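You operate a simulated robot arm through the tools that you are given. There is no shell and no other tool. Be economical: measure what you need, move in short steps, check, and stop when the job is done.

You are at the controls of a simulated two-armed robot. One attempt, no reset.

Task
Pick up the bottle that says "No. 62" from the top of the steel table with one hand, pass it to the other hand and put it on the railed tray no. 27. Set down upright: bottle.

Only the result counts: the job must be done as asked and must still hold three seconds after the hand-in. Knocking over, shifting, dropping, spilling or breaking anything else fails it.

Robot
Two 7-joint arms with two-finger parallel grippers on one trunk, on a base that drives. Base frame: it is fixed to the floor where the robot stands at the start and does not move with it; the origin is under the middle of the robot, x ahead of it, y to its left, z up. Readings come in mm, rad, newtons and seconds.
The left shoulder is at the start at [70, 130, 1187], the right one opposite. With the tool pointing down near the work surface each hand reaches from about 200 to 520 mm from the robot's upright axis, wherever it stands, measured 20 degrees to its own side. Places, roughly: railed tray No. 27 [-1500, -100, 900]. Payload 1.57 kg a hand.
Tool frame (each hand has its own): the origin (TCP) lies between the finger pads and is the grasp point; the fingertips stand 30 mm ahead of it; z points along the fingers, y is the line along which they close. Largest opening 80 mm; finger width 17, thickness 12; the body of the gripper, 40 by 82 mm, starts 80 mm behind the TCP.
Orientation is told as [roll, pitch, yaw] about the base's x, y, z axes, in that order, counted from this pose: with the fingers straight down and closing along the base's y, the tool's x points along the base's -x, its y along +y and its z along -z.

Tools
- The arms move only by the tool move_arm. It takes "left_series", "right_series" or both (then of equal length, played together; a hand with none holds still); each is a list that holds one entry, the list of rows, each a list of 7 numbers: the turn, a rotation vector about the base's x, y, z in degrees, then the shift along the base's x, y, z in cm, then the gripper command, from -1 (shut) to 1 (fully open), values between in proportion. In form: [[[rx, ry, rz, x, y, z, gripper], ...]]. A call has 1 to 10 rows; each row shifts and turns the commanded pose from where the row before left it. Rows are played at 5 a second. More than 50 mm and 0.15 rad between two rows, or a gripper value outside its range, and nothing of the call is played. Where a pose cannot be reached the arm comes as near as it can. A force on the tool above 40 N (or 10 N above the force at the start of the call, whichever is more), or a blocked arm, ends the call early, and 0.2 s more pass. The fingers move at their own pace (about 108 mm/s each) and stop on an object; they squeeze with about 31 N. The grip force told is the motor's: it shows also when the fingers shut on nothing. Time passes only in rows, and 0.2 s behind the last, so rows that do not move let the fingers close. The reply holds the time, the measured pose of the TCP, the force on the tool along the base axes, the opening and the grip force, in the units named above and with some noise, with the torque about the TCP (base axes, N m) and any sound that the robot's microphone picked up.
- Cameras (640 x 400 px; columns grow to the right, rows downward): "scene" is now at [112.9, 47.4, 1396.7]; the picture's right is [0.59, -0.80, 0.00], its down [-0.61, -0.45, -0.65] and it looks along [0.53, 0.39, -0.76] (base axes); focal length 249 px, centre (320, 200). "left" rides on the left gripper at [72, 7, -122] in its tool frame; the picture's right is [-0.09, 1.00, 0.00], its down [-0.84, -0.08, -0.54] and it looks along [-0.54, -0.05, 0.84] (tool axes); focal length 238 px, centre (320, 200). "right" rides on the right gripper at [72, -7, -122] in its tool frame; the picture's right is [0.09, 1.00, 0.00], its down [-0.84, 0.08, -0.54] and it looks along [-0.54, 0.05, 0.84] (tool axes); focal length 238 px, centre (320, 200). There is no depth. A picture from a camera that has moved, and an enlarged one, comes with that camera's place and axes in the base frame and with its lens.
- capture(camera): a new picture of that camera. It takes no simulated time.
- raise_lower(by): slides the trunk up (or, below 0, down) by that many mm; the arms and the scene camera ride with it, the base frame stays. It gives what a move gives, with no picture.
- roll_base(legs): drives the robot by 1 to 6 legs, each [ahead, left, turn to the left] in mm, mm and rad, along the robot's own axes; the way and the turn of a leg run together, so that a leg with both is an arc; at most 1500 mm and 3.142 rad a leg. The arms and the cameras ride along, it lands a little off, and it stops where it bumps. It gives what a move gives.
- pan_tilt(pan, tilt): turns the head with the scene camera to pan (to the left, within 1.501 rad either way) and tilt (down, from -0.506 to 1.204), counted from straight ahead of the robot. It gives what a move gives.
- close_up(camera, box): a new picture of the part [left, top, right, bottom] of that camera's present view, enlarged. It takes no simulated time.
- close_job(): hands the job in; it is judged then, once.

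Go step by step. Nothing tells you exact positions but the pictures and the camera data: compare them with the known pose of the tool, close in by small moves and look again before you grip or let go. The budget is 120 turns and 92 pictures, counting those below and the enlarged ones. Unless the task says otherwise, let go and move clear before handing in, and close with one line.

The tools are called after ">>>" by a JSON object that holds its "fn" and its "kwargs". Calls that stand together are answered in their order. move_arm: Moves the arms, as the interface text tells. Its arguments: {"type":"object","properties":{"left_series":{"type":"array"},"right_series":{"type":"array"}},"required":[]} The other tools are called the same way: raise_lower (by) slides the trunk up or down; roll_base (legs) drives the base; pan_tilt (pan, tilt) turns the head that bears the scene camera; capture (camera) takes a picture; close_up (camera, box) takes an enlarged picture of a part of a camera's view; close_job () hands the job in.

At the start:

```text
clock: 0.0
left_tool_pos: [251.6, 339.6, 1085.5]
left_orientation: [-0.002, -0.002, 0.002]
left_force: [0.4, 0.7, 0.0]
left_moment: [0.01, 0.01, 0.02]
left_opening: 80.2
left_grasp_force: 0.0
right_tool_pos: [224.1, 39.5, 1171.5]
right_orientation: [0.0, 0.0, 0.002]
right_force: [-0.3, 0.3, -0.7]
right_moment: [0.0, 0.02, -0.02]
right_opening: 80.0
right_grasp_force: 0.1
trunk travel left (down, up): [-825.0, 115.0]
robot x, y, heading: [-0.3, -0.8, -0.005]
head pan, tilt: [0.637, 0.857]
```

scene: 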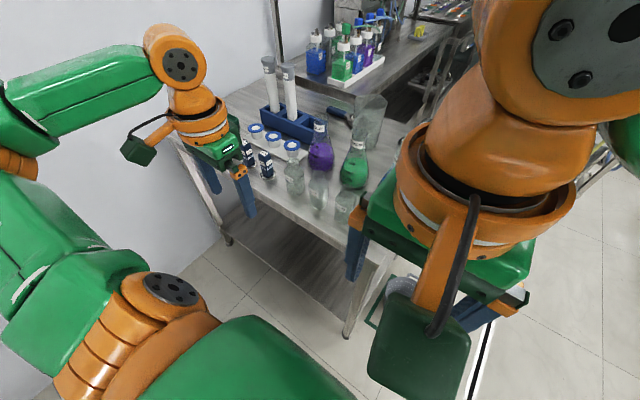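
right: 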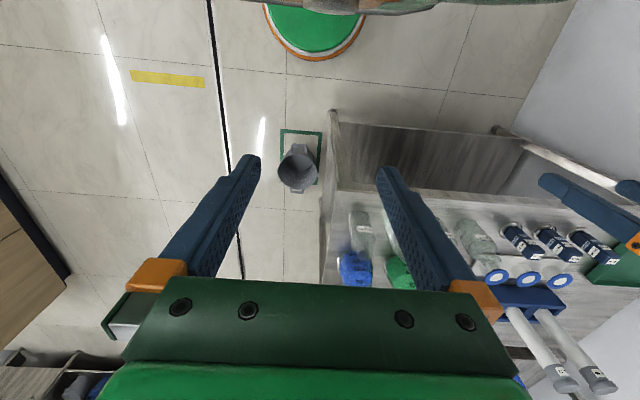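
left: 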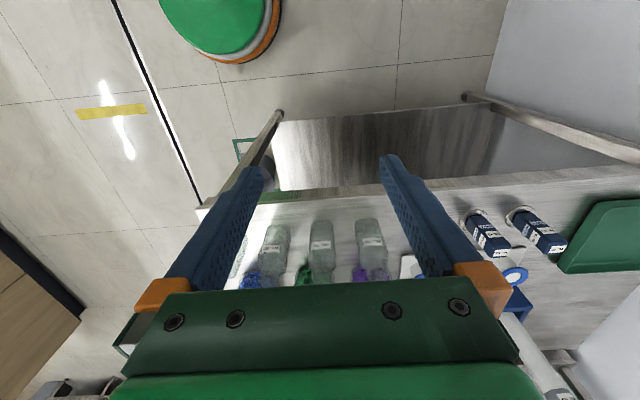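

I see the table ahead-left with bottles: some with dark labels, some clear. I'll enlarge the views to read the labels.

>>> {"fn": "close_up", "kwargs": {"camera": "scene", "box": [200, 80, 400, 240]}}

>>> {"fn": "close_up", "kwargs": {"camera": "right", "box": [320, 180, 640, 380]}}

>>> {"fn": "close_up", "kwargs": {"camera": "left", "box": [440, 180, 640, 305]}}

```text
2.50 times, centred on (300, 160) of scene
camera zoom: at [112.9, 47.4, 1396.7], right [0.59, -0.8, 0.0], down [-0.61, -0.45, -0.65], along [0.53, 0.39, -0.76], focal length 622 px, centre (370, 300)
```

zoom: 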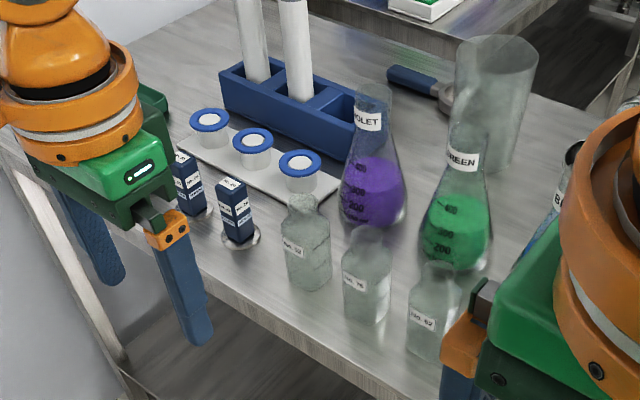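

```text
2.00 times, centred on (480, 280) of right
camera zoom: at [151.3, 32.2, 1292.5], right [-0.09, 1.0, 0.0], down [0.84, 0.08, 0.54], along [0.54, 0.05, -0.84], focal length 477 px, centre (0, 40)
```

zoom: 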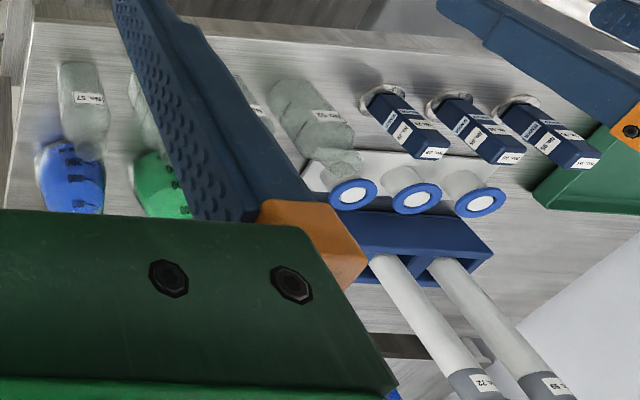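

```text
3.20 times, centred on (540, 242) of left
camera zoom: at [180.5, 346.6, 1208.1], right [0.09, 1.0, 0.0], down [0.84, -0.08, 0.54], along [0.54, -0.05, -0.84], focal length 763 px, centre (-384, 64)
```

zoom: 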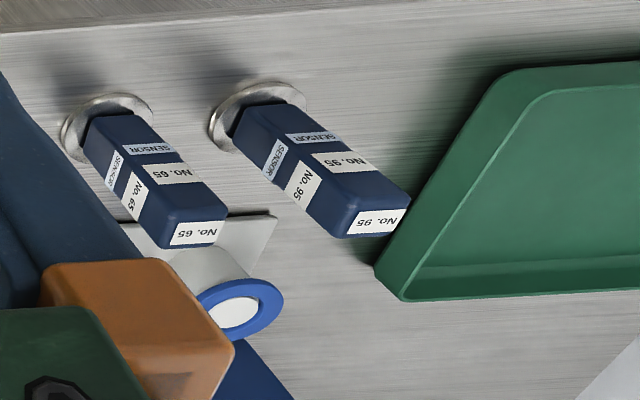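

Four clear bottles stand in a row near the front edge, and I need to read each number. Next I enlarge the labels.

>>> {"fn": "close_up", "kwargs": {"camera": "scene", "box": [280, 150, 376, 230]}}

>>> {"fn": "close_up", "kwargs": {"camera": "left", "box": [230, 210, 430, 295]}}

>>> {"fn": "close_up", "kwargs": {"camera": "right", "box": [340, 200, 500, 290]}}

```text
5.00 times, centred on (328, 190) of scene
camera zoom: at [112.9, 47.4, 1396.7], right [0.59, -0.8, 0.0], down [-0.61, -0.45, -0.65], along [0.53, 0.39, -0.76], focal length 1243 px, centre (280, 250)
```

zoom: 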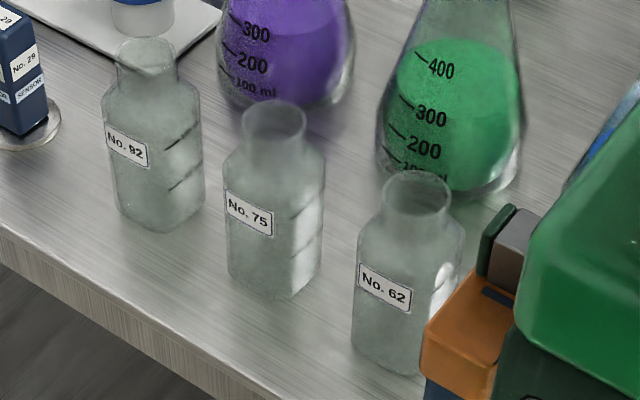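

```text
3.20 times, centred on (330, 252) of left
camera zoom: at [180.5, 346.6, 1208.1], right [0.09, 1.0, 0.0], down [0.84, -0.08, 0.54], along [0.54, -0.05, -0.84], focal length 763 px, centre (288, 32)
```

zoom: 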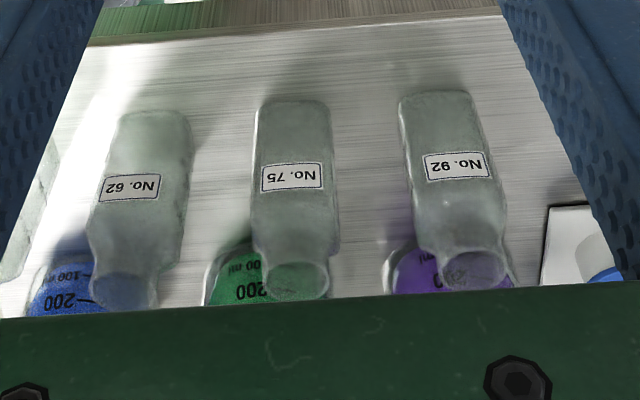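

```text
4.00 times, centred on (420, 245) of right
camera zoom: at [151.3, 32.2, 1292.5], right [-0.09, 1.0, 0.0], down [0.84, 0.08, 0.54], along [0.54, 0.05, -0.84], focal length 953 px, centre (-80, 20)
```

zoom: 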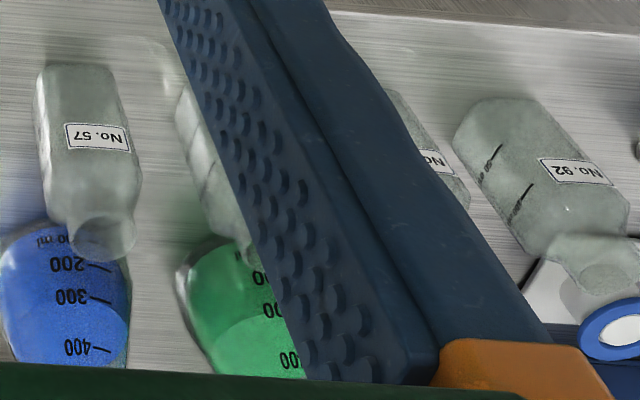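

Order from the left is No. 92, 75, 62, 57. Bottle 62 triangulates to about x 472, y 237, on a table near z 848, about 125 tall. I'll tilt the left hand forward for a grip on the body from the front and move the right hand aside.

>>> {"fn": "move_arm", "kwargs": {"left_series": [[[0, -7.5, 0, 1.45, -1.45, -1.0, 0.7], [0, -7.5, 0, 1.45, -1.45, -1.0, 0.7], [0, -7.5, 0, 1.45, -1.45, -1.0, 0.7], [0, -7.5, 0, 1.45, -1.45, -1.0, 0.7], [0, -7.5, 0, 1.45, -1.45, -1.0, 0.7], [0, -7.5, 0, 1.45, -1.45, -1.0, 0.7], [0, -7.5, 0, 1.45, -1.45, -1.0, 0.7], [0, 0, 0, 0, 0, 0, 0.7]]], "right_series": [[[0, 0, 0, 0, -2.5, 0, 1], [0, 0, 0, 0, -2.5, 0, 1], [0, 0, 0, 0, -2.5, 0, 1], [0, 0, 0, 0, -2.5, 0, 1], [0, 0, 0, 0, -2.5, 0, 1], [0, 0, 0, 0, -2.5, 0, 1], [0, 0, 0, 0, 0, 0, 1], [0, 0, 0, 0, 0, 0, 1]]]}}

>>> {"fn": "capture", "kwargs": {"camera": "scene"}}

>>> {"fn": "capture", "kwargs": {"camera": "left"}}

```text
clock: 1.8
left_tool_pos: [386.8, 259.6, 1015.6]
left_orientation: [-0.008, -0.917, 0.004]
left_force: [-1.0, -1.1, 0.1]
left_moment: [0.01, 0.01, 0.02]
left_opening: 67.9
left_grasp_force: 0.0
left hand out of reach, approached as far as the arm can: row 5, 6, 7
right_tool_pos: [225.3, -109.4, 1171.2]
right_orientation: [-0.002, -0.002, 0.0]
right_force: [-0.3, 0.3, -0.9]
right_moment: [-0.02, -0.01, 0.03]
right_opening: 80.0
right_grasp_force: 0.1
trunk travel left (down, up): [-825.0, 115.0]
robot x, y, heading: [-1.2, -1.8, 0.001]
head pan, tilt: [0.637, 0.857]
```

```text
82 pictures are left
camera scene: at [112.8, 47.6, 1396.7], right [0.59, -0.8, 0.0], down [-0.61, -0.45, -0.65], along [0.53, 0.39, -0.76], focal length 249 px, centre (320, 200)
```

scene: 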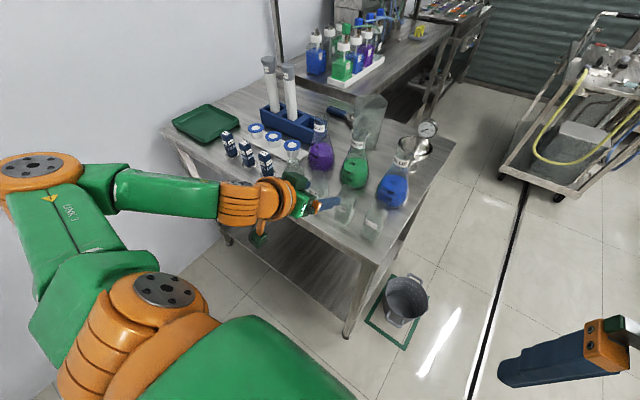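

```text
81 pictures are left
camera left: at [246.8, 266.6, 1033.8], right [0.06, 1.0, 0.07], down [0.08, -0.07, 0.99], along [1.0, -0.05, -0.08], focal length 238 px, centre (320, 200)
```

left: 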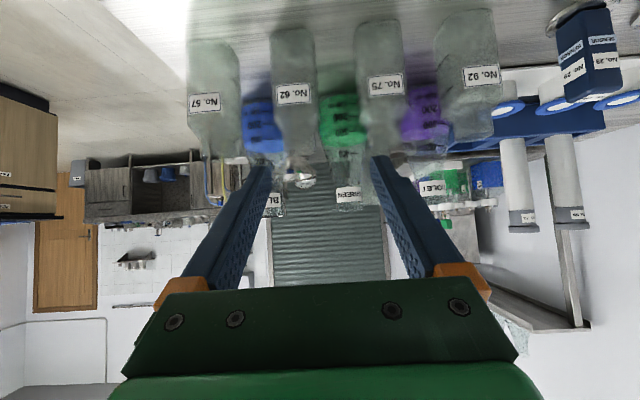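

The left hand is tilted and looks straight at No. 62, though the arm was near its inner limit. A small step will tell me where the command stands.

>>> {"fn": "move_arm", "kwargs": {"left_series": [[[0, 0, 0, 1.0, 0, -1.5, 0.7], [0, 0, 0, 1.0, 0, -1.5, 0.7]]]}}

```text
clock: 2.4
left_tool_pos: [407.0, 259.7, 985.1]
left_orientation: [-0.003, -0.916, 0.004]
left_force: [0.7, 0.6, -0.1]
left_moment: [0.02, 0.02, -0.02]
left_opening: 68.1
left_grasp_force: 0.0
right_tool_pos: [226.3, -107.8, 1170.8]
right_orientation: [-0.002, 0.001, 0.002]
right_force: [0.6, 0.2, 0.6]
right_moment: [0.02, 0.01, 0.04]
right_opening: 80.0
right_grasp_force: 0.1
trunk travel left (down, up): [-825.0, 115.0]
robot x, y, heading: [2.2, 0.6, 0.005]
head pan, tilt: [0.637, 0.857]
```

The command follows the actual pose. Now I shift sideways and a little lower to line up with the bottle, then look.

>>> {"fn": "move_arm", "kwargs": {"left_series": [[[0, 0, 0, 0, -1.15, -0.5, 0.7], [0, 0, 0, 0, -1.15, -0.5, 0.7], [0, 0, 0, 0, 0, -1.0, 0.7], [0, 0, 0, 0, 0, 0, 0.7]]]}}

>>> {"fn": "capture", "kwargs": {"camera": "left"}}

>>> {"fn": "close_up", "kwargs": {"camera": "scene", "box": [240, 140, 440, 265]}}

```text
clock: 3.4
left_tool_pos: [406.3, 235.5, 966.4]
left_orientation: [-0.002, -0.918, 0.003]
left_force: [0.0, 0.9, 0.1]
left_moment: [0.03, 0.01, -0.01]
left_opening: 68.0
left_grasp_force: 0.1
right_tool_pos: [226.0, -109.4, 1170.5]
right_orientation: [0.001, 0.001, 0.0]
right_force: [-1.2, 0.5, 0.4]
right_moment: [0.04, -0.02, 0.02]
right_opening: 80.1
right_grasp_force: 0.2
trunk travel left (down, up): [-825.0, 115.0]
robot x, y, heading: [-0.1, 3.5, 0.001]
head pan, tilt: [0.637, 0.857]
```

```text
80 pictures are left
camera left: at [266.4, 243.8, 984.2], right [0.06, 1.0, 0.07], down [0.08, -0.08, 0.99], along [1.0, -0.05, -0.08], focal length 238 px, centre (320, 200)
```

left: 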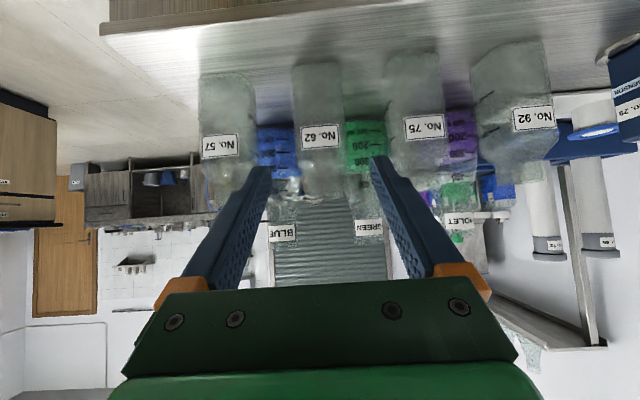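

```text
3.20 times, centred on (340, 202) of scene
camera zoom: at [112.8, 47.4, 1396.8], right [0.59, -0.8, 0.0], down [-0.61, -0.45, -0.65], along [0.53, 0.39, -0.76], focal length 796 px, centre (256, 192)
```

zoom: 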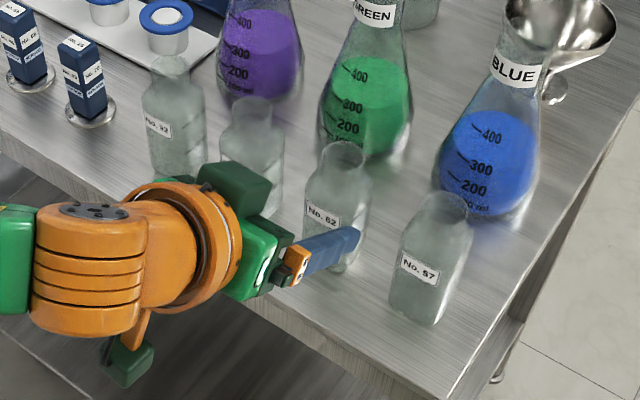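

Centred to within a couple of mm on No. 62. I advance along the finger direction so the pads straddle the body.

>>> {"fn": "move_arm", "kwargs": {"left_series": [[[0, 0, 0, 0, 0.2, -0.8, 0.7], [0, 0, 0, 1.65, 0, -1.25, 0.7], [0, 0, 0, 1.65, 0, -1.25, 0.7], [0, 0, 0, 1.65, 0, -1.25, 0.7], [0, 0, 0, 0, 0, 0, 0.7]]]}}

>>> {"fn": "capture", "kwargs": {"camera": "left"}}

>>> {"fn": "close_up", "kwargs": {"camera": "scene", "box": [280, 150, 420, 240]}}

```text
clock: 4.6
left_tool_pos: [456.2, 237.4, 920.7]
left_orientation: [-0.004, -0.919, 0.004]
left_force: [0.0, 0.6, -0.3]
left_moment: [-0.01, 0.01, 0.0]
left_opening: 68.5
left_grasp_force: 0.0
right_tool_pos: [225.7, -109.1, 1170.5]
right_orientation: [0.0, -0.001, 0.0]
right_force: [0.6, 0.4, -0.3]
right_moment: [0.03, -0.01, 0.01]
right_opening: 80.0
right_grasp_force: 0.0
trunk travel left (down, up): [-825.0, 115.0]
robot x, y, heading: [-0.1, -1.2, -0.002]
head pan, tilt: [0.637, 0.857]
```

```text
78 pictures are left
camera left: at [316.7, 245.9, 938.2], right [0.06, 1.0, 0.07], down [0.08, -0.08, 0.99], along [1.0, -0.05, -0.08], focal length 238 px, centre (320, 200)
```

left: 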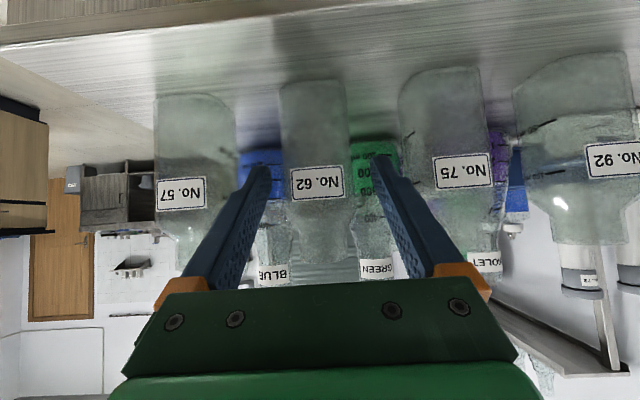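

```text
4.44 times, centred on (350, 195) of scene
camera zoom: at [112.7, 47.3, 1396.8], right [0.59, -0.8, 0.0], down [-0.61, -0.45, -0.65], along [0.53, 0.39, -0.76], focal length 1105 px, centre (187, 222)
```

zoom: 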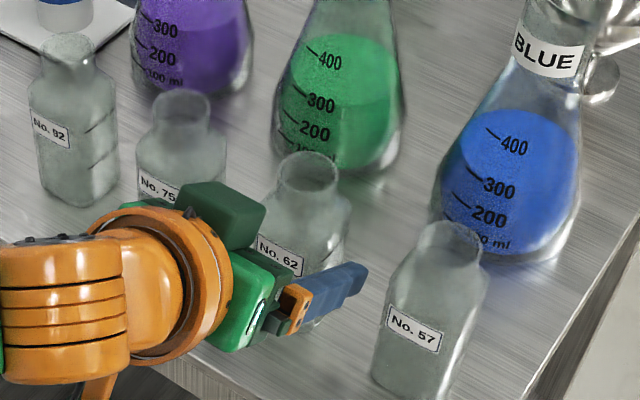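

The fingers straddle No. 62 without touching. A last 20 mm along the fingers, then close.

>>> {"fn": "move_arm", "kwargs": {"left_series": [[[0, 0, 0, 0.8, -0.1, -0.65, 0.7], [0, 0, 0, 0.8, 0, -0.65, 0.7], [0, 0, 0, 0, 0, 0, 0.7], [0, 0, 0, 0, 0, 0, 0.3], [0, 0, 0, 0, 0, 0, 0.1], [0, 0, 0, 0, 0, 0, -0.1], [0, 0, 0, 0, 0, 0, -1], [0, 0, 0, 0, 0, 0, -1], [0, 0, 0, 0, 0, 0, -1]]]}}

>>> {"fn": "capture", "kwargs": {"camera": "left"}}

>>> {"fn": "close_up", "kwargs": {"camera": "scene", "box": [280, 150, 420, 240]}}

```text
clock: 6.6
left_tool_pos: [472.4, 236.4, 907.5]
left_orientation: [-0.003, -0.918, 0.002]
left_force: [0.6, 0.2, 0.5]
left_moment: [-0.03, -0.01, 0.03]
left_opening: 44.7
left_grasp_force: 31.2
right_tool_pos: [225.1, -110.0, 1170.9]
right_orientation: [0.0, 0.001, -0.001]
right_force: [-0.3, 0.6, -0.5]
right_moment: [-0.01, -0.03, 0.07]
right_opening: 80.1
right_grasp_force: 0.1
trunk travel left (down, up): [-825.0, 115.0]
robot x, y, heading: [-0.8, -0.4, 0.002]
head pan, tilt: [0.637, 0.857]
```

```text
76 pictures are left
camera left: at [332.6, 244.4, 924.7], right [0.06, 1.0, 0.07], down [0.08, -0.08, 0.99], along [1.0, -0.05, -0.08], focal length 238 px, centre (320, 200)
```

left: 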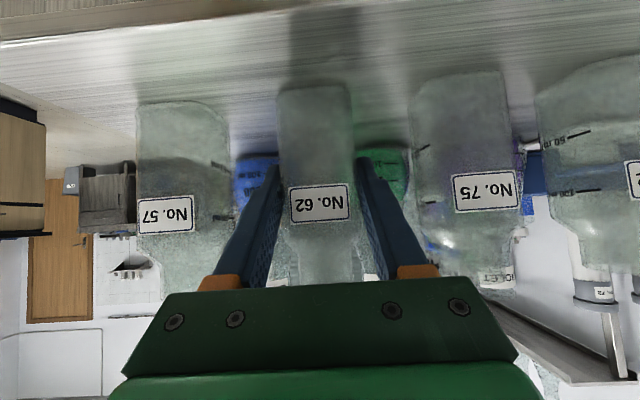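

```text
4.44 times, centred on (350, 195) of scene
camera zoom: at [112.8, 47.2, 1396.8], right [0.59, -0.8, 0.0], down [-0.61, -0.45, -0.65], along [0.53, 0.39, -0.76], focal length 1105 px, centre (187, 222)
```

zoom: 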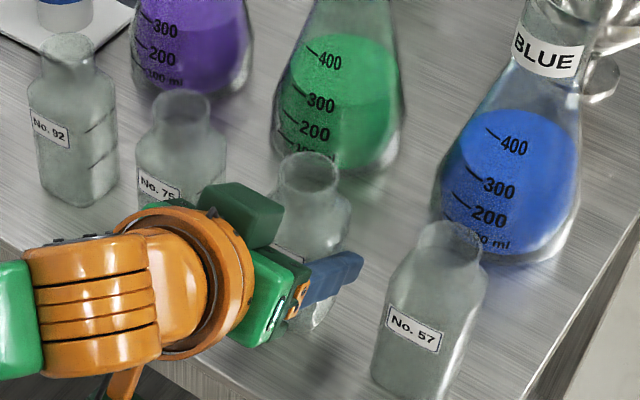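

Gripped at 44.7 mm. Lifting straight up.

>>> {"fn": "move_arm", "kwargs": {"left_series": [[[0, 0, 0, 0, 0, 1, -1], [0, 0, 0, 0, 0, 2, -1], [0, 0, 0, 0, 0, 2.5, -1], [0, 0, 0, 0, 0, 2.5, -1], [0, 0, 0, 0, 0, 2.5, -1], [0, 0, 0, 0, 0, 2.5, -1], [0, 0, 0, 0, 0, 2.0, -1], [0, 0, 0, 0, 0, 0, -1]]]}}

>>> {"fn": "capture", "kwargs": {"camera": "scene"}}

```text
clock: 8.4
left_tool_pos: [473.2, 236.2, 1059.0]
left_orientation: [-0.005, -0.917, 0.004]
left_force: [0.0, -0.7, 0.7]
left_moment: [-0.01, 0.03, -0.01]
left_opening: 44.8
left_grasp_force: 30.7
right_tool_pos: [225.9, -109.3, 1171.2]
right_orientation: [0.0, 0.0, -0.001]
right_force: [-0.2, 0.6, 0.0]
right_moment: [0.01, 0.0, -0.03]
right_opening: 80.0
right_grasp_force: 0.1
trunk travel left (down, up): [-825.0, 115.0]
robot x, y, heading: [-2.4, 0.7, -0.001]
head pan, tilt: [0.637, 0.857]
```

```text
74 pictures are left
camera scene: at [113.1, 47.4, 1396.7], right [0.59, -0.8, 0.0], down [-0.61, -0.45, -0.65], along [0.53, 0.39, -0.76], focal length 249 px, centre (320, 200)
```

scene: 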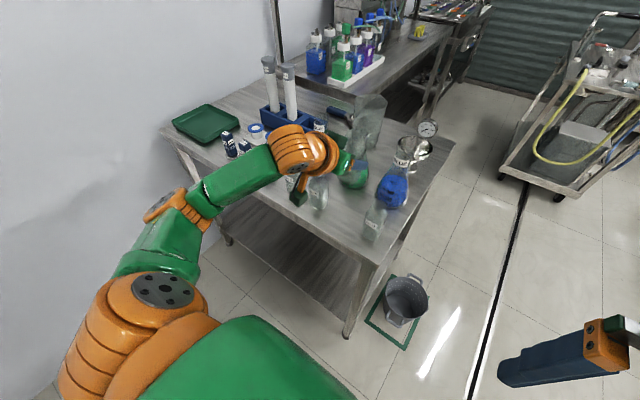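

The bottle is up. I check it in the left camera and back off from the table.

>>> {"fn": "roll_base", "kwargs": {"legs": [[-350, 0, 0]]}}

>>> {"fn": "capture", "kwargs": {"camera": "left"}}

>>> {"fn": "capture", "kwargs": {"camera": "scene"}}

```text
clock: 10.6
left_tool_pos: [138.3, 237.8, 1060.9]
left_orientation: [-0.003, -0.921, 0.007]
left_force: [-0.9, 0.6, 0.2]
left_moment: [-0.03, 0.02, -0.02]
left_opening: 44.7
left_grasp_force: 31.1
right_tool_pos: [-106.6, -107.5, 1172.1]
right_orientation: [0.0, -0.004, 0.003]
right_force: [0.0, -0.2, -0.7]
right_moment: [-0.01, -0.04, 0.04]
right_opening: 80.0
right_grasp_force: 0.0
trunk travel left (down, up): [-825.0, 115.0]
robot x, y, heading: [-328.6, 0.8, 0.007]
head pan, tilt: [0.637, 0.857]
stopped in leg 1: the robot was blocked; the commanded pose is now the measured one
```

```text
73 pictures are left
camera left: at [-0.6, 245.4, 1077.1], right [0.05, 1.0, 0.07], down [0.08, -0.08, 0.99], along [1.0, -0.05, -0.08], focal length 238 px, centre (320, 200)
```

left: 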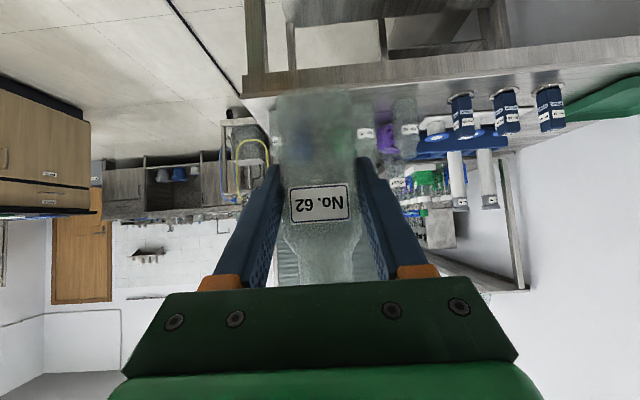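

```text
72 pictures are left
camera scene: at [-220.3, 47.3, 1397.0], right [0.6, -0.8, 0.0], down [-0.6, -0.45, -0.66], along [0.53, 0.39, -0.76], focal length 249 px, centre (320, 200)
```

scene: 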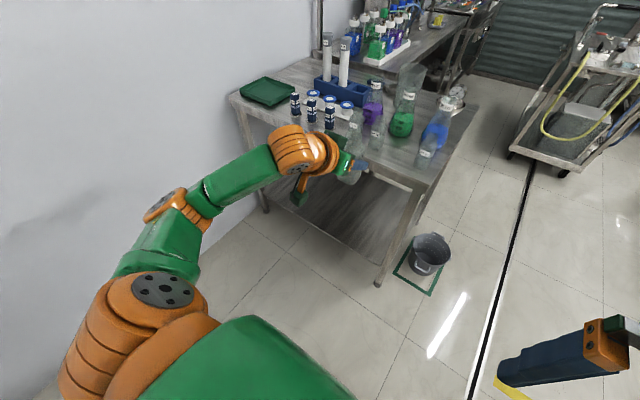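

The bottle is held well, but something behind blocked the base. I step forward slightly and look around both sides.

>>> {"fn": "roll_base", "kwargs": {"legs": [[40, 0, 0]]}}

>>> {"fn": "pan_tilt", "kwargs": {"pan": -1.5, "tilt": 0.5}}

>>> {"fn": "capture", "kwargs": {"camera": "scene"}}

>>> {"fn": "pan_tilt", "kwargs": {"pan": 1.5, "tilt": 0.7}}

>>> {"fn": "capture", "kwargs": {"camera": "scene"}}

```text
clock: 11.5
left_tool_pos: [174.6, 239.0, 1062.3]
left_orientation: [-0.005, -0.924, 0.007]
left_force: [-0.8, -0.3, -0.5]
left_moment: [0.0, -0.01, -0.02]
left_opening: 44.6
left_grasp_force: 30.5
right_tool_pos: [-70.6, -108.0, 1172.7]
right_orientation: [0.0, -0.008, 0.004]
right_force: [-1.1, -0.2, 0.5]
right_moment: [0.0, -0.09, -0.02]
right_opening: 80.0
right_grasp_force: 0.1
trunk travel left (down, up): [-825.0, 115.0]
robot x, y, heading: [-291.9, 2.4, 0.007]
head pan, tilt: [0.637, 0.857]
```

```text
clock: 13.5
left_tool_pos: [181.1, 238.3, 1059.4]
left_orientation: [-0.002, -0.916, 0.008]
left_force: [0.0, -0.9, -0.4]
left_moment: [0.03, 0.02, -0.04]
left_opening: 44.7
left_grasp_force: 31.1
right_tool_pos: [-64.6, -108.0, 1170.3]
right_orientation: [-0.001, -0.002, 0.003]
right_force: [0.6, -0.5, -1.1]
right_moment: [0.0, -0.01, 0.01]
right_opening: 80.2
right_grasp_force: 0.1
trunk travel left (down, up): [-825.0, 115.0]
robot x, y, heading: [-289.6, -0.6, 0.009]
head pan, tilt: [-1.499, 0.499]
```

```text
71 pictures are left
camera scene: at [-232.7, -89.7, 1427.3], right [-1.0, -0.08, 0.0], down [-0.04, 0.48, -0.88], along [0.07, -0.88, -0.48], focal length 249 px, centre (320, 200)
```

scene: 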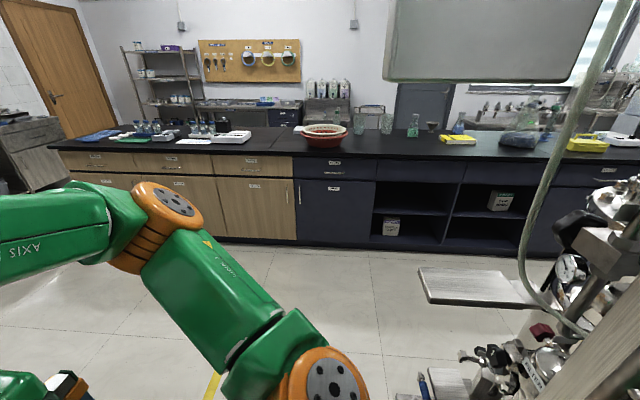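

```text
clock: 16.1
left_tool_pos: [181.5, 238.6, 1058.5]
left_orientation: [-0.005, -0.915, 0.006]
left_force: [0.1, -0.4, 0.2]
left_moment: [0.03, -0.01, 0.0]
left_opening: 44.4
left_grasp_force: 30.8
right_tool_pos: [-63.8, -108.6, 1170.2]
right_orientation: [0.0, -0.001, 0.003]
right_force: [-0.2, 0.1, 0.4]
right_moment: [0.01, 0.0, 0.0]
right_opening: 79.8
right_grasp_force: 0.0
trunk travel left (down, up): [-825.0, 115.0]
robot x, y, heading: [-290.2, -1.2, 0.005]
head pan, tilt: [1.499, 0.7]
```

```text
70 pictures are left
camera scene: at [-233.8, 85.8, 1409.6], right [1.0, -0.07, 0.0], down [-0.04, -0.64, -0.76], along [0.05, 0.76, -0.64], focal length 249 px, centre (320, 200)
```

scene: 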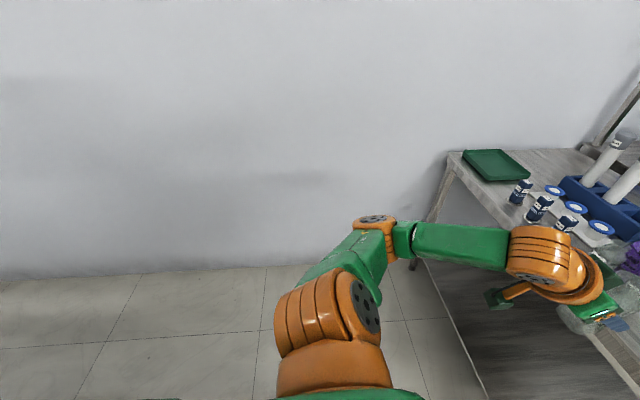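

Equipment stands behind the robot, so I'll turn in place to the left to view the tray side.

>>> {"fn": "roll_base", "kwargs": {"legs": [[0, 0, 1.4]]}}

>>> {"fn": "pan_tilt", "kwargs": {"pan": 1.45, "tilt": 0.6}}

>>> {"fn": "capture", "kwargs": {"camera": "scene"}}

```text
clock: 20.0
left_tool_pos: [-447.4, 503.8, 1059.2]
left_orientation: [-0.003, -0.917, 1.413]
left_force: [0.2, -0.2, -0.3]
left_moment: [-0.01, -0.03, -0.01]
left_opening: 44.7
left_grasp_force: 31.4
right_tool_pos: [-146.3, 205.3, 1171.4]
right_orientation: [0.001, -0.001, 1.411]
right_force: [0.0, 0.0, -0.3]
right_moment: [-0.02, -0.01, 0.03]
right_opening: 80.0
right_grasp_force: 0.1
trunk travel left (down, up): [-825.0, 115.0]
robot x, y, heading: [-290.0, -3.5, 1.411]
head pan, tilt: [1.499, 0.7]
```

```text
clock: 20.6
left_tool_pos: [-447.2, 503.6, 1058.9]
left_orientation: [-0.003, -0.916, 1.412]
left_force: [-1.0, 0.0, -0.9]
left_moment: [0.01, 0.02, 0.02]
left_opening: 44.6
left_grasp_force: 30.9
right_tool_pos: [-147.3, 205.0, 1170.1]
right_orientation: [0.0, -0.002, 1.411]
right_force: [-0.1, -0.4, -0.9]
right_moment: [0.0, -0.06, 0.0]
right_opening: 79.7
right_grasp_force: 0.1
trunk travel left (down, up): [-825.0, 115.0]
robot x, y, heading: [-284.7, -1.1, 1.412]
head pan, tilt: [1.45, 0.6]
```

```text
69 pictures are left
camera scene: at [-366.8, 75.0, 1418.2], right [0.28, 0.96, 0.0], down [0.54, -0.16, -0.82], along [-0.79, 0.23, -0.57], focal length 249 px, centre (320, 200)
```

scene: 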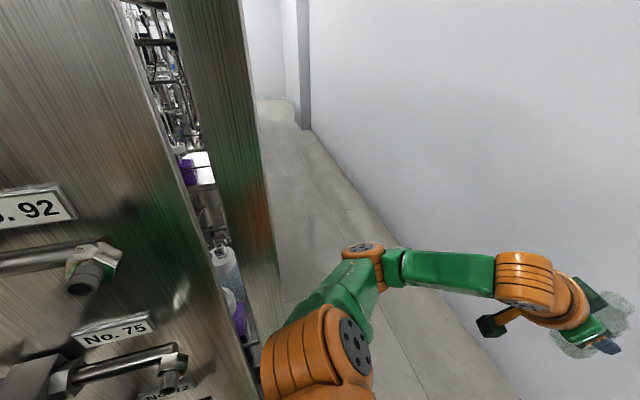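

A tall steel cabinet is right behind; the tray must be reached around it via the open floor at negative y. I turn to face that way and look.

>>> {"fn": "roll_base", "kwargs": {"legs": [[0, 0, -2.98]]}}

>>> {"fn": "pan_tilt", "kwargs": {"pan": -1.2, "tilt": 0.4}}

>>> {"fn": "capture", "kwargs": {"camera": "scene"}}

>>> {"fn": "pan_tilt", "kwargs": {"pan": -0.2, "tilt": 0.4}}

>>> {"fn": "capture", "kwargs": {"camera": "scene"}}

```text
clock: 26.5
left_tool_pos: [133.1, -348.4, 1047.7]
left_orientation: [-0.022, -0.903, -1.137]
left_force: [-0.2, -0.2, -0.7]
left_moment: [0.02, -0.01, -0.04]
left_opening: 44.7
left_grasp_force: 31.3
right_tool_pos: [-280.4, -261.6, 1170.2]
right_orientation: [-0.013, 0.012, -1.154]
right_force: [-0.9, -0.3, -0.5]
right_moment: [0.02, 0.0, 0.0]
right_opening: 79.8
right_grasp_force: 0.0
trunk travel left (down, up): [-825.0, 115.0]
robot x, y, heading: [-292.6, -7.6, -1.154]
head pan, tilt: [1.45, 0.6]
stopped in leg 1: the robot was blocked; the commanded pose is now the measured one
```

```text
clock: 28.9
left_tool_pos: [134.0, -349.9, 1048.6]
left_orientation: [-0.024, -0.902, -1.141]
left_force: [-0.1, 0.2, -0.1]
left_moment: [0.01, 0.01, 0.03]
left_opening: 44.5
left_grasp_force: 31.2
right_tool_pos: [-280.7, -263.2, 1168.6]
right_orientation: [-0.014, 0.015, -1.158]
right_force: [-0.3, -0.5, -1.0]
right_moment: [-0.03, 0.0, -0.01]
right_opening: 80.0
right_grasp_force: 0.1
trunk travel left (down, up): [-825.0, 115.0]
robot x, y, heading: [-291.9, -9.0, -1.161]
head pan, tilt: [-1.201, 0.4]
```

```text
68 pictures are left
camera scene: at [-311.9, -125.4, 1436.1], right [-0.7, 0.71, 0.02], down [0.26, 0.28, -0.92], along [-0.66, -0.65, -0.38], focal length 249 px, centre (320, 200)
```

scene: 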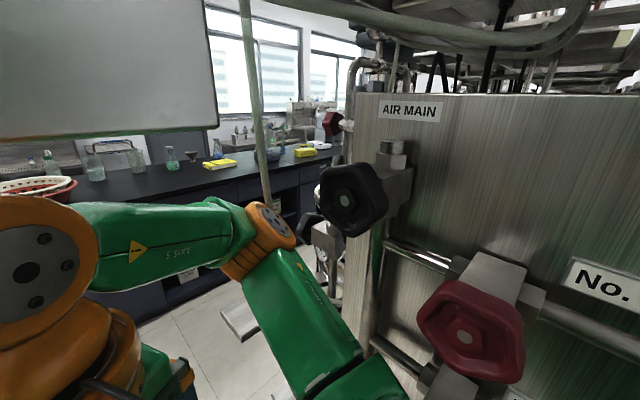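

```text
clock: 30.2
left_tool_pos: [132.7, -349.6, 1048.8]
left_orientation: [-0.022, -0.903, -1.14]
left_force: [-1.1, -0.3, -0.8]
left_moment: [-0.03, -0.01, 0.01]
left_opening: 44.6
left_grasp_force: 31.1
right_tool_pos: [-279.9, -263.3, 1168.6]
right_orientation: [-0.013, 0.014, -1.159]
right_force: [-0.2, -0.3, 0.6]
right_moment: [0.02, -0.03, 0.02]
right_opening: 79.9
right_grasp_force: 0.2
trunk travel left (down, up): [-825.0, 115.0]
robot x, y, heading: [-289.1, -0.9, -1.158]
head pan, tilt: [-0.201, 0.4]
```

```text
67 pictures are left
camera scene: at [-226.9, -150.7, 1434.4], right [-0.98, -0.21, 0.02], down [-0.1, 0.39, -0.92], along [0.18, -0.9, -0.4], focal length 249 px, centre (320, 200)
```

scene: 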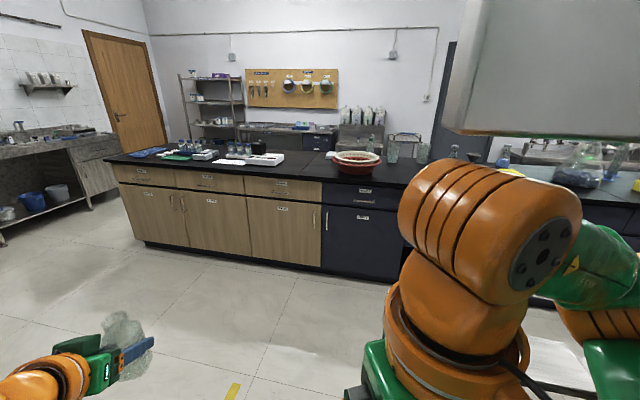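

The right elbow touched the cabinet. I move away sideways, then drive forward into the open floor before turning.

>>> {"fn": "roll_base", "kwargs": {"legs": [[0, 150, 0], [400, 0, 0]]}}

>>> {"fn": "pan_tilt", "kwargs": {"pan": -1.4, "tilt": 0.4}}

>>> {"fn": "capture", "kwargs": {"camera": "scene"}}

```text
clock: 33.7
left_tool_pos: [409.0, -656.6, 1059.9]
left_orientation: [-0.002, -0.919, -1.168]
left_force: [1.0, -0.4, -0.3]
left_moment: [0.01, 0.02, 0.01]
left_opening: 44.5
left_grasp_force: 30.8
right_tool_pos: [-5.1, -564.3, 1171.7]
right_orientation: [0.0, -0.005, -1.169]
right_force: [0.3, 0.3, -0.2]
right_moment: [0.02, 0.01, -0.02]
right_opening: 80.1
right_grasp_force: 0.1
trunk travel left (down, up): [-825.0, 115.0]
robot x, y, heading: [9.3, -313.2, -1.172]
head pan, tilt: [-0.201, 0.4]
```

```text
clock: 35.1
left_tool_pos: [410.4, -657.8, 1058.9]
left_orientation: [-0.003, -0.917, -1.166]
left_force: [0.5, -0.1, 0.4]
left_moment: [0.0, 0.01, 0.0]
left_opening: 44.5
left_grasp_force: 31.0
right_tool_pos: [-4.5, -566.0, 1171.3]
right_orientation: [-0.001, -0.001, -1.169]
right_force: [0.4, 0.1, 0.3]
right_moment: [-0.02, -0.01, 0.01]
right_opening: 79.8
right_grasp_force: 0.0
trunk travel left (down, up): [-825.0, 115.0]
robot x, y, heading: [12.0, -316.2, -1.165]
head pan, tilt: [-1.4, 0.4]
```

```text
66 pictures are left
camera scene: at [-50.1, -411.1, 1436.5], right [-0.54, 0.84, 0.0], down [0.33, 0.21, -0.92], along [-0.77, -0.5, -0.39], focal length 249 px, centre (320, 200)
```

scene: 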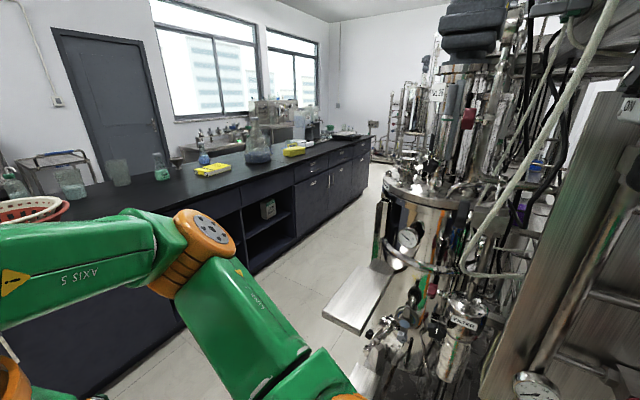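

The corridor between the bench and the reactor skid is about 1.1 m wide. I move into it and turn to face -x.

>>> {"fn": "roll_base", "kwargs": {"legs": [[761, -381, 0], [0, 0, -1.95]]}}

>>> {"fn": "pan_tilt", "kwargs": {"pan": -0.4, "tilt": 0.4}}

>>> {"fn": "capture", "kwargs": {"camera": "scene"}}

```text
clock: 44.3
left_tool_pos: [-527.0, -1388.4, 1058.0]
left_orientation: [-0.004, -0.916, 3.137]
left_force: [-0.5, 0.3, -0.9]
left_moment: [-0.02, 0.01, -0.01]
left_opening: 44.5
left_grasp_force: 31.0
right_tool_pos: [-277.9, -1043.9, 1170.6]
right_orientation: [0.0, -0.002, 3.135]
right_force: [0.5, 0.4, -0.2]
right_moment: [-0.01, 0.01, 0.0]
right_opening: 80.0
right_grasp_force: 0.1
trunk travel left (down, up): [-825.0, 115.0]
robot x, y, heading: [-48.2, -1153.2, 3.134]
head pan, tilt: [-1.4, 0.4]
```

```text
clock: 45.5
left_tool_pos: [-526.6, -1388.4, 1059.6]
left_orientation: [-0.001, -0.917, 3.135]
left_force: [0.5, -0.2, -0.8]
left_moment: [0.02, 0.03, 0.01]
left_opening: 44.5
left_grasp_force: 31.1
right_tool_pos: [-277.6, -1043.3, 1170.6]
right_orientation: [0.0, 0.0, 3.134]
right_force: [0.7, -0.4, 0.0]
right_moment: [-0.02, -0.01, -0.02]
right_opening: 80.0
right_grasp_force: 0.0
trunk travel left (down, up): [-825.0, 115.0]
robot x, y, heading: [-53.7, -1153.0, 3.139]
head pan, tilt: [-0.4, 0.4]
```

```text
65 pictures are left
camera scene: at [-188.3, -1116.4, 1436.4], right [0.4, 0.92, 0.0], down [0.36, -0.15, -0.92], along [-0.84, 0.37, -0.39], focal length 249 px, centre (320, 200)
```

scene: 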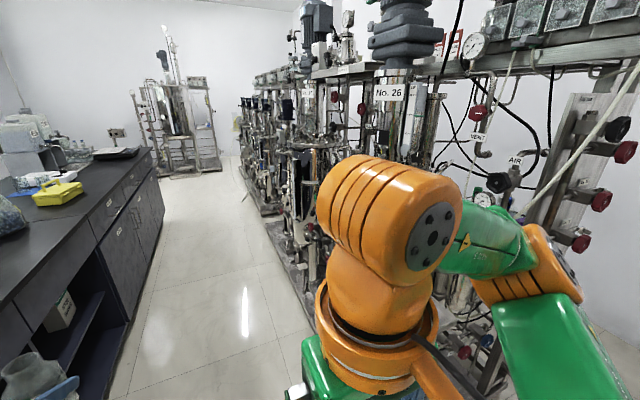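

The skid holds labelled reactors such as No. 26. I enlarge to find tray 27.

>>> {"fn": "close_up", "kwargs": {"camera": "scene", "box": [230, 60, 430, 190]}}

>>> {"fn": "roll_base", "kwargs": {"legs": [[750, 0, 0]]}}

>>> {"fn": "pan_tilt", "kwargs": {"pan": -0.9, "tilt": 0.4}}

>>> {"fn": "capture", "kwargs": {"camera": "scene"}}

```text
3.08 times, centred on (330, 125) of scene
camera zoom: at [-188.3, -1116.4, 1436.4], right [0.4, 0.92, 0.0], down [0.36, -0.15, -0.92], along [-0.84, 0.37, -0.39], focal length 765 px, centre (289, 431)
```

zoom: 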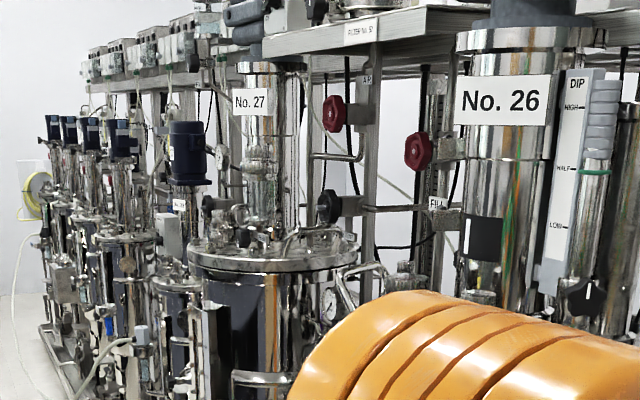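

```text
clock: 49.6
left_tool_pos: [-1276.6, -1372.9, 1059.2]
left_orientation: [-0.004, -0.918, 3.127]
left_force: [1.1, -0.4, -0.7]
left_moment: [-0.01, -0.05, 0.04]
left_opening: 44.6
left_grasp_force: 31.0
right_tool_pos: [-1024.1, -1031.6, 1171.3]
right_orientation: [0.0, 0.0, 3.125]
right_force: [-0.6, 0.0, 1.3]
right_moment: [-0.01, 0.01, -0.02]
right_opening: 80.1
right_grasp_force: 0.1
trunk travel left (down, up): [-825.0, 115.0]
robot x, y, heading: [-799.8, -1145.6, 3.121]
head pan, tilt: [-0.4, 0.4]
```

```text
clock: 50.5
left_tool_pos: [-1277.2, -1372.8, 1058.3]
left_orientation: [-0.004, -0.916, 3.128]
left_force: [-0.9, -1.2, -0.2]
left_moment: [0.01, 0.02, 0.02]
left_opening: 44.5
left_grasp_force: 31.4
right_tool_pos: [-1024.8, -1033.0, 1170.7]
right_orientation: [-0.001, -0.003, 3.125]
right_force: [0.4, 0.4, 0.5]
right_moment: [-0.03, -0.01, -0.02]
right_opening: 80.2
right_grasp_force: 0.1
trunk travel left (down, up): [-825.0, 115.0]
robot x, y, heading: [-804.8, -1147.3, 3.126]
head pan, tilt: [-0.901, 0.4]
```

```text
63 pictures are left
camera scene: at [-908.0, -1069.6, 1436.4], right [0.79, 0.61, 0.0], down [0.24, -0.31, -0.92], along [-0.56, 0.73, -0.39], focal length 249 px, centre (320, 200)
```

scene: 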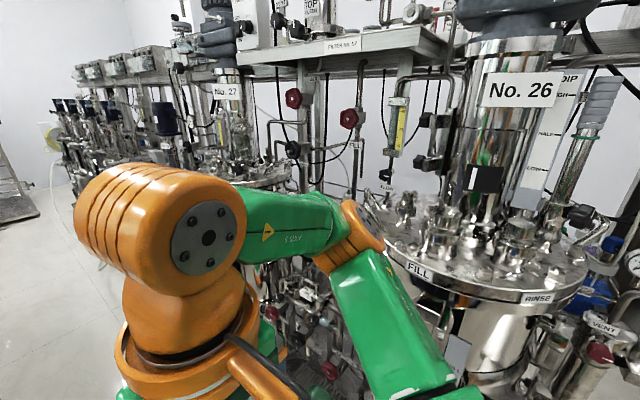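

This is open floor, a good place for the hand-over. I bring the left hand with the bottle to the robot's front centre and lower, and the right hand forward and above.

>>> {"fn": "move_arm", "kwargs": {"left_series": [[[0, 0, 0, 0.2, 2.77, -1.8, -1], [0, 0, 0, 0.2, 2.77, -1.8, -1], [0, 0, 0, 0.2, 2.77, -1.8, -1], [0, 0, 0, 0.2, 2.77, -1.8, -1], [0, 0, 0, 0.2, 2.77, -1.8, -1], [0, 0, 0, 0.2, 2.77, -1.8, -1], [0, 0, 0, 0, 0, 0, -1]]], "right_series": [[[0, 0, 0, -3.6, 0, 0, 1], [0, 0, 0, -3.6, 0, 0, 1], [0, 0, 0, -3.6, 0, 0, 1], [0, 0, 0, -3.6, 0, 0, 1], [0, 0, 0, -3.6, 0, 0, 1], [0, 0, 0, -3.6, 0, 0, 1], [0, 0, 0, 0, 0, 0, 1]]]}}

>>> {"fn": "pan_tilt", "kwargs": {"pan": 0.0, "tilt": 0.8}}

>>> {"fn": "capture", "kwargs": {"camera": "scene"}}

>>> {"fn": "capture", "kwargs": {"camera": "right"}}

```text
clock: 52.1
left_tool_pos: [-1262.3, -1208.4, 949.3]
left_orientation: [0.0, -0.914, 3.126]
left_force: [-0.1, 1.0, -1.1]
left_moment: [0.02, 0.01, 0.02]
left_opening: 44.5
left_grasp_force: 31.1
right_tool_pos: [-1236.2, -1031.9, 1168.2]
right_orientation: [-0.001, 0.005, 3.126]
right_force: [0.2, -0.6, 0.4]
right_moment: [-0.02, 0.02, 0.01]
right_opening: 80.3
right_grasp_force: 0.0
right hand out of reach, approached as far as the arm can: row 6
trunk travel left (down, up): [-825.0, 115.0]
robot x, y, heading: [-800.0, -1146.1, 3.127]
head pan, tilt: [-0.901, 0.4]
```

```text
clock: 53.3
left_tool_pos: [-1262.9, -1209.3, 950.1]
left_orientation: [-0.001, -0.916, 3.126]
left_force: [0.1, 0.9, -0.3]
left_moment: [-0.03, -0.02, 0.03]
left_opening: 44.4
left_grasp_force: 31.1
right_tool_pos: [-1236.0, -1033.0, 1168.2]
right_orientation: [-0.002, 0.005, 3.125]
right_force: [0.2, 0.5, -0.6]
right_moment: [0.0, 0.05, -0.05]
right_opening: 80.1
right_grasp_force: 0.1
trunk travel left (down, up): [-825.0, 115.0]
robot x, y, heading: [-800.9, -1143.0, 3.123]
head pan, tilt: [0.0, 0.799]
```

```text
62 pictures are left
camera scene: at [-932.2, -1141.4, 1401.4], right [0.02, 1.0, 0.0], down [0.72, -0.01, -0.7], along [-0.7, 0.01, -0.72], focal length 249 px, centre (320, 200)
```

scene: 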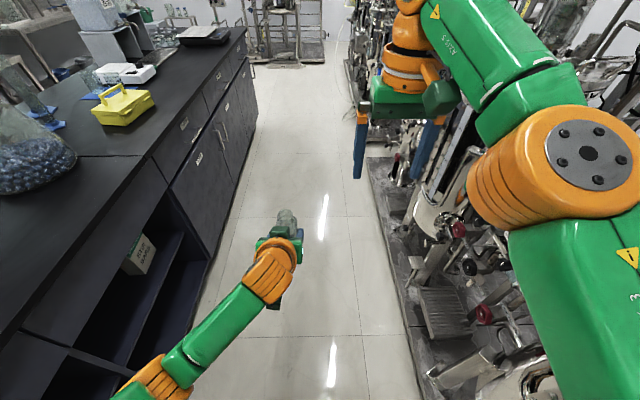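

```text
61 pictures are left
camera right: at [-1166.2, -1027.2, 1289.7], right [0.08, -1.0, 0.0], down [-0.84, -0.06, 0.54], along [-0.54, -0.04, -0.84], focal length 238 px, centre (320, 200)
```

right: 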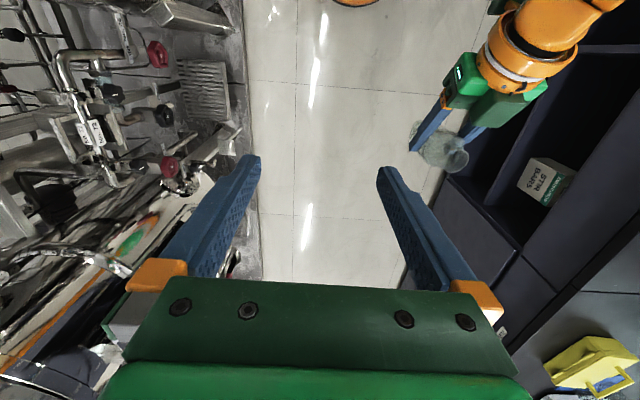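

Both hands are clear. I bring the right hand down and over to above the bottle's neck, staying about 45 mm above it.

>>> {"fn": "move_arm", "kwargs": {"right_series": [[[0, 0, 0, -0.4, -2.5, -1.5, 1], [0, 0, 0, -0.4, -2.5, -1.5, 1], [0, 0, 0, -0.4, -2.5, -1.5, 1], [0, 0, 0, -0.4, -2.5, -1.5, 1], [0, 0, 0, -0.4, -2.5, -1.0, 1], [0, 0, 0, -0.4, -2.5, 0, 1], [0, 0, 0, -0.3, -2.5, 0, 1], [0, 0, 0, 0, 0, 0, 1]]]}}

>>> {"fn": "capture", "kwargs": {"camera": "right"}}

>>> {"fn": "close_up", "kwargs": {"camera": "scene", "box": [200, 120, 440, 270]}}

```text
clock: 55.1
left_tool_pos: [-1264.0, -1208.2, 949.9]
left_orientation: [-0.002, -0.917, 3.125]
left_force: [0.2, 0.4, -0.9]
left_moment: [-0.01, 0.01, 0.0]
left_opening: 44.4
left_grasp_force: 31.0
right_tool_pos: [-1225.8, -1152.3, 1095.6]
right_orientation: [0.0, 0.002, 3.125]
right_force: [-1.2, -0.1, 0.0]
right_moment: [0.0, -0.02, 0.02]
right_opening: 79.9
right_grasp_force: 0.2
right hand out of reach, approached as far as the arm can: row 2, 3, 4, 5, 6, 7
trunk travel left (down, up): [-825.0, 115.0]
robot x, y, heading: [-800.6, -1145.8, 3.124]
head pan, tilt: [0.0, 0.799]
```

```text
60 pictures are left
camera right: at [-1155.3, -1147.2, 1216.3], right [0.08, -1.0, 0.0], down [-0.84, -0.06, 0.54], along [-0.54, -0.04, -0.84], focal length 238 px, centre (320, 200)
```

right: 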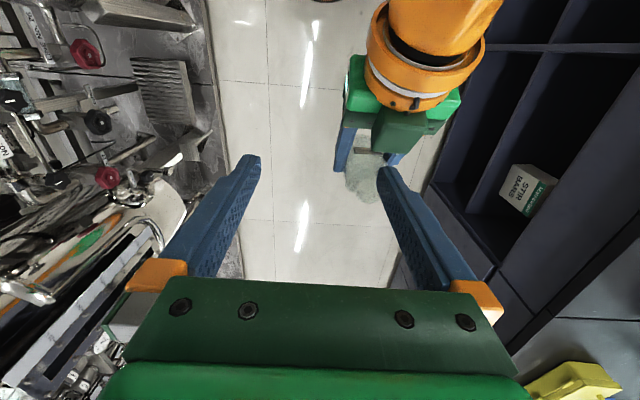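

```text
2.67 times, centred on (320, 195) of scene
camera zoom: at [-932.6, -1140.9, 1401.3], right [0.02, 1.0, 0.0], down [0.72, -0.01, -0.7], along [-0.7, 0.01, -0.72], focal length 663 px, centre (320, 213)
```

zoom: 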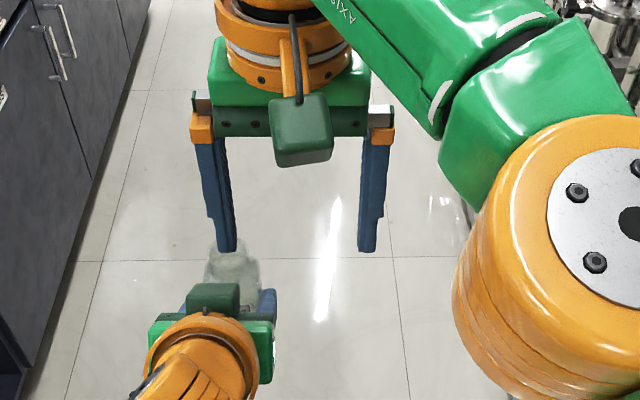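

The right arm is at its forward limit, so the left hand must come to it. I look closely at the left gripper's upper side for clearance first.

>>> {"fn": "close_up", "kwargs": {"camera": "right", "box": [320, 40, 500, 220]}}

>>> {"fn": "close_up", "kwargs": {"camera": "scene", "box": [240, 190, 330, 270]}}

```text
2.22 times, centred on (410, 130) of right
camera zoom: at [-1155.3, -1147.2, 1216.3], right [0.08, -1.0, 0.0], down [-0.84, -0.06, 0.54], along [-0.54, -0.04, -0.84], focal length 530 px, centre (120, 356)
```

zoom: 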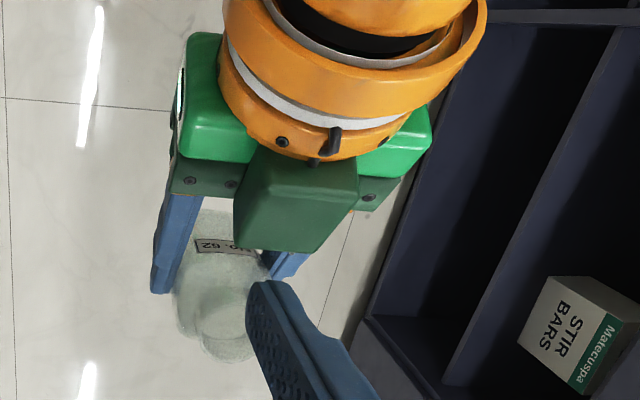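

```text
5.00 times, centred on (285, 230) of scene
camera zoom: at [-932.6, -1140.9, 1401.3], right [0.02, 1.0, 0.0], down [0.72, -0.01, -0.7], along [-0.7, 0.01, -0.72], focal length 1243 px, centre (495, 50)
```

zoom: 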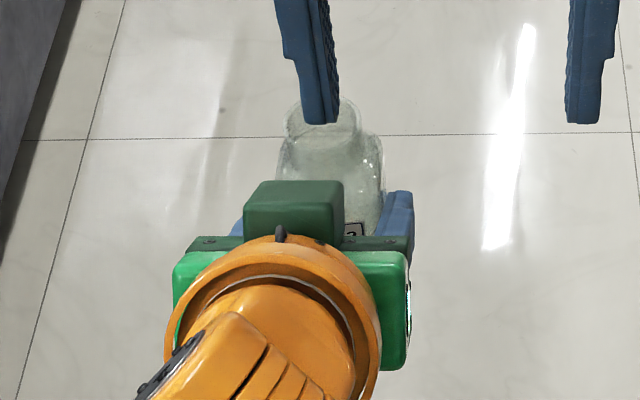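

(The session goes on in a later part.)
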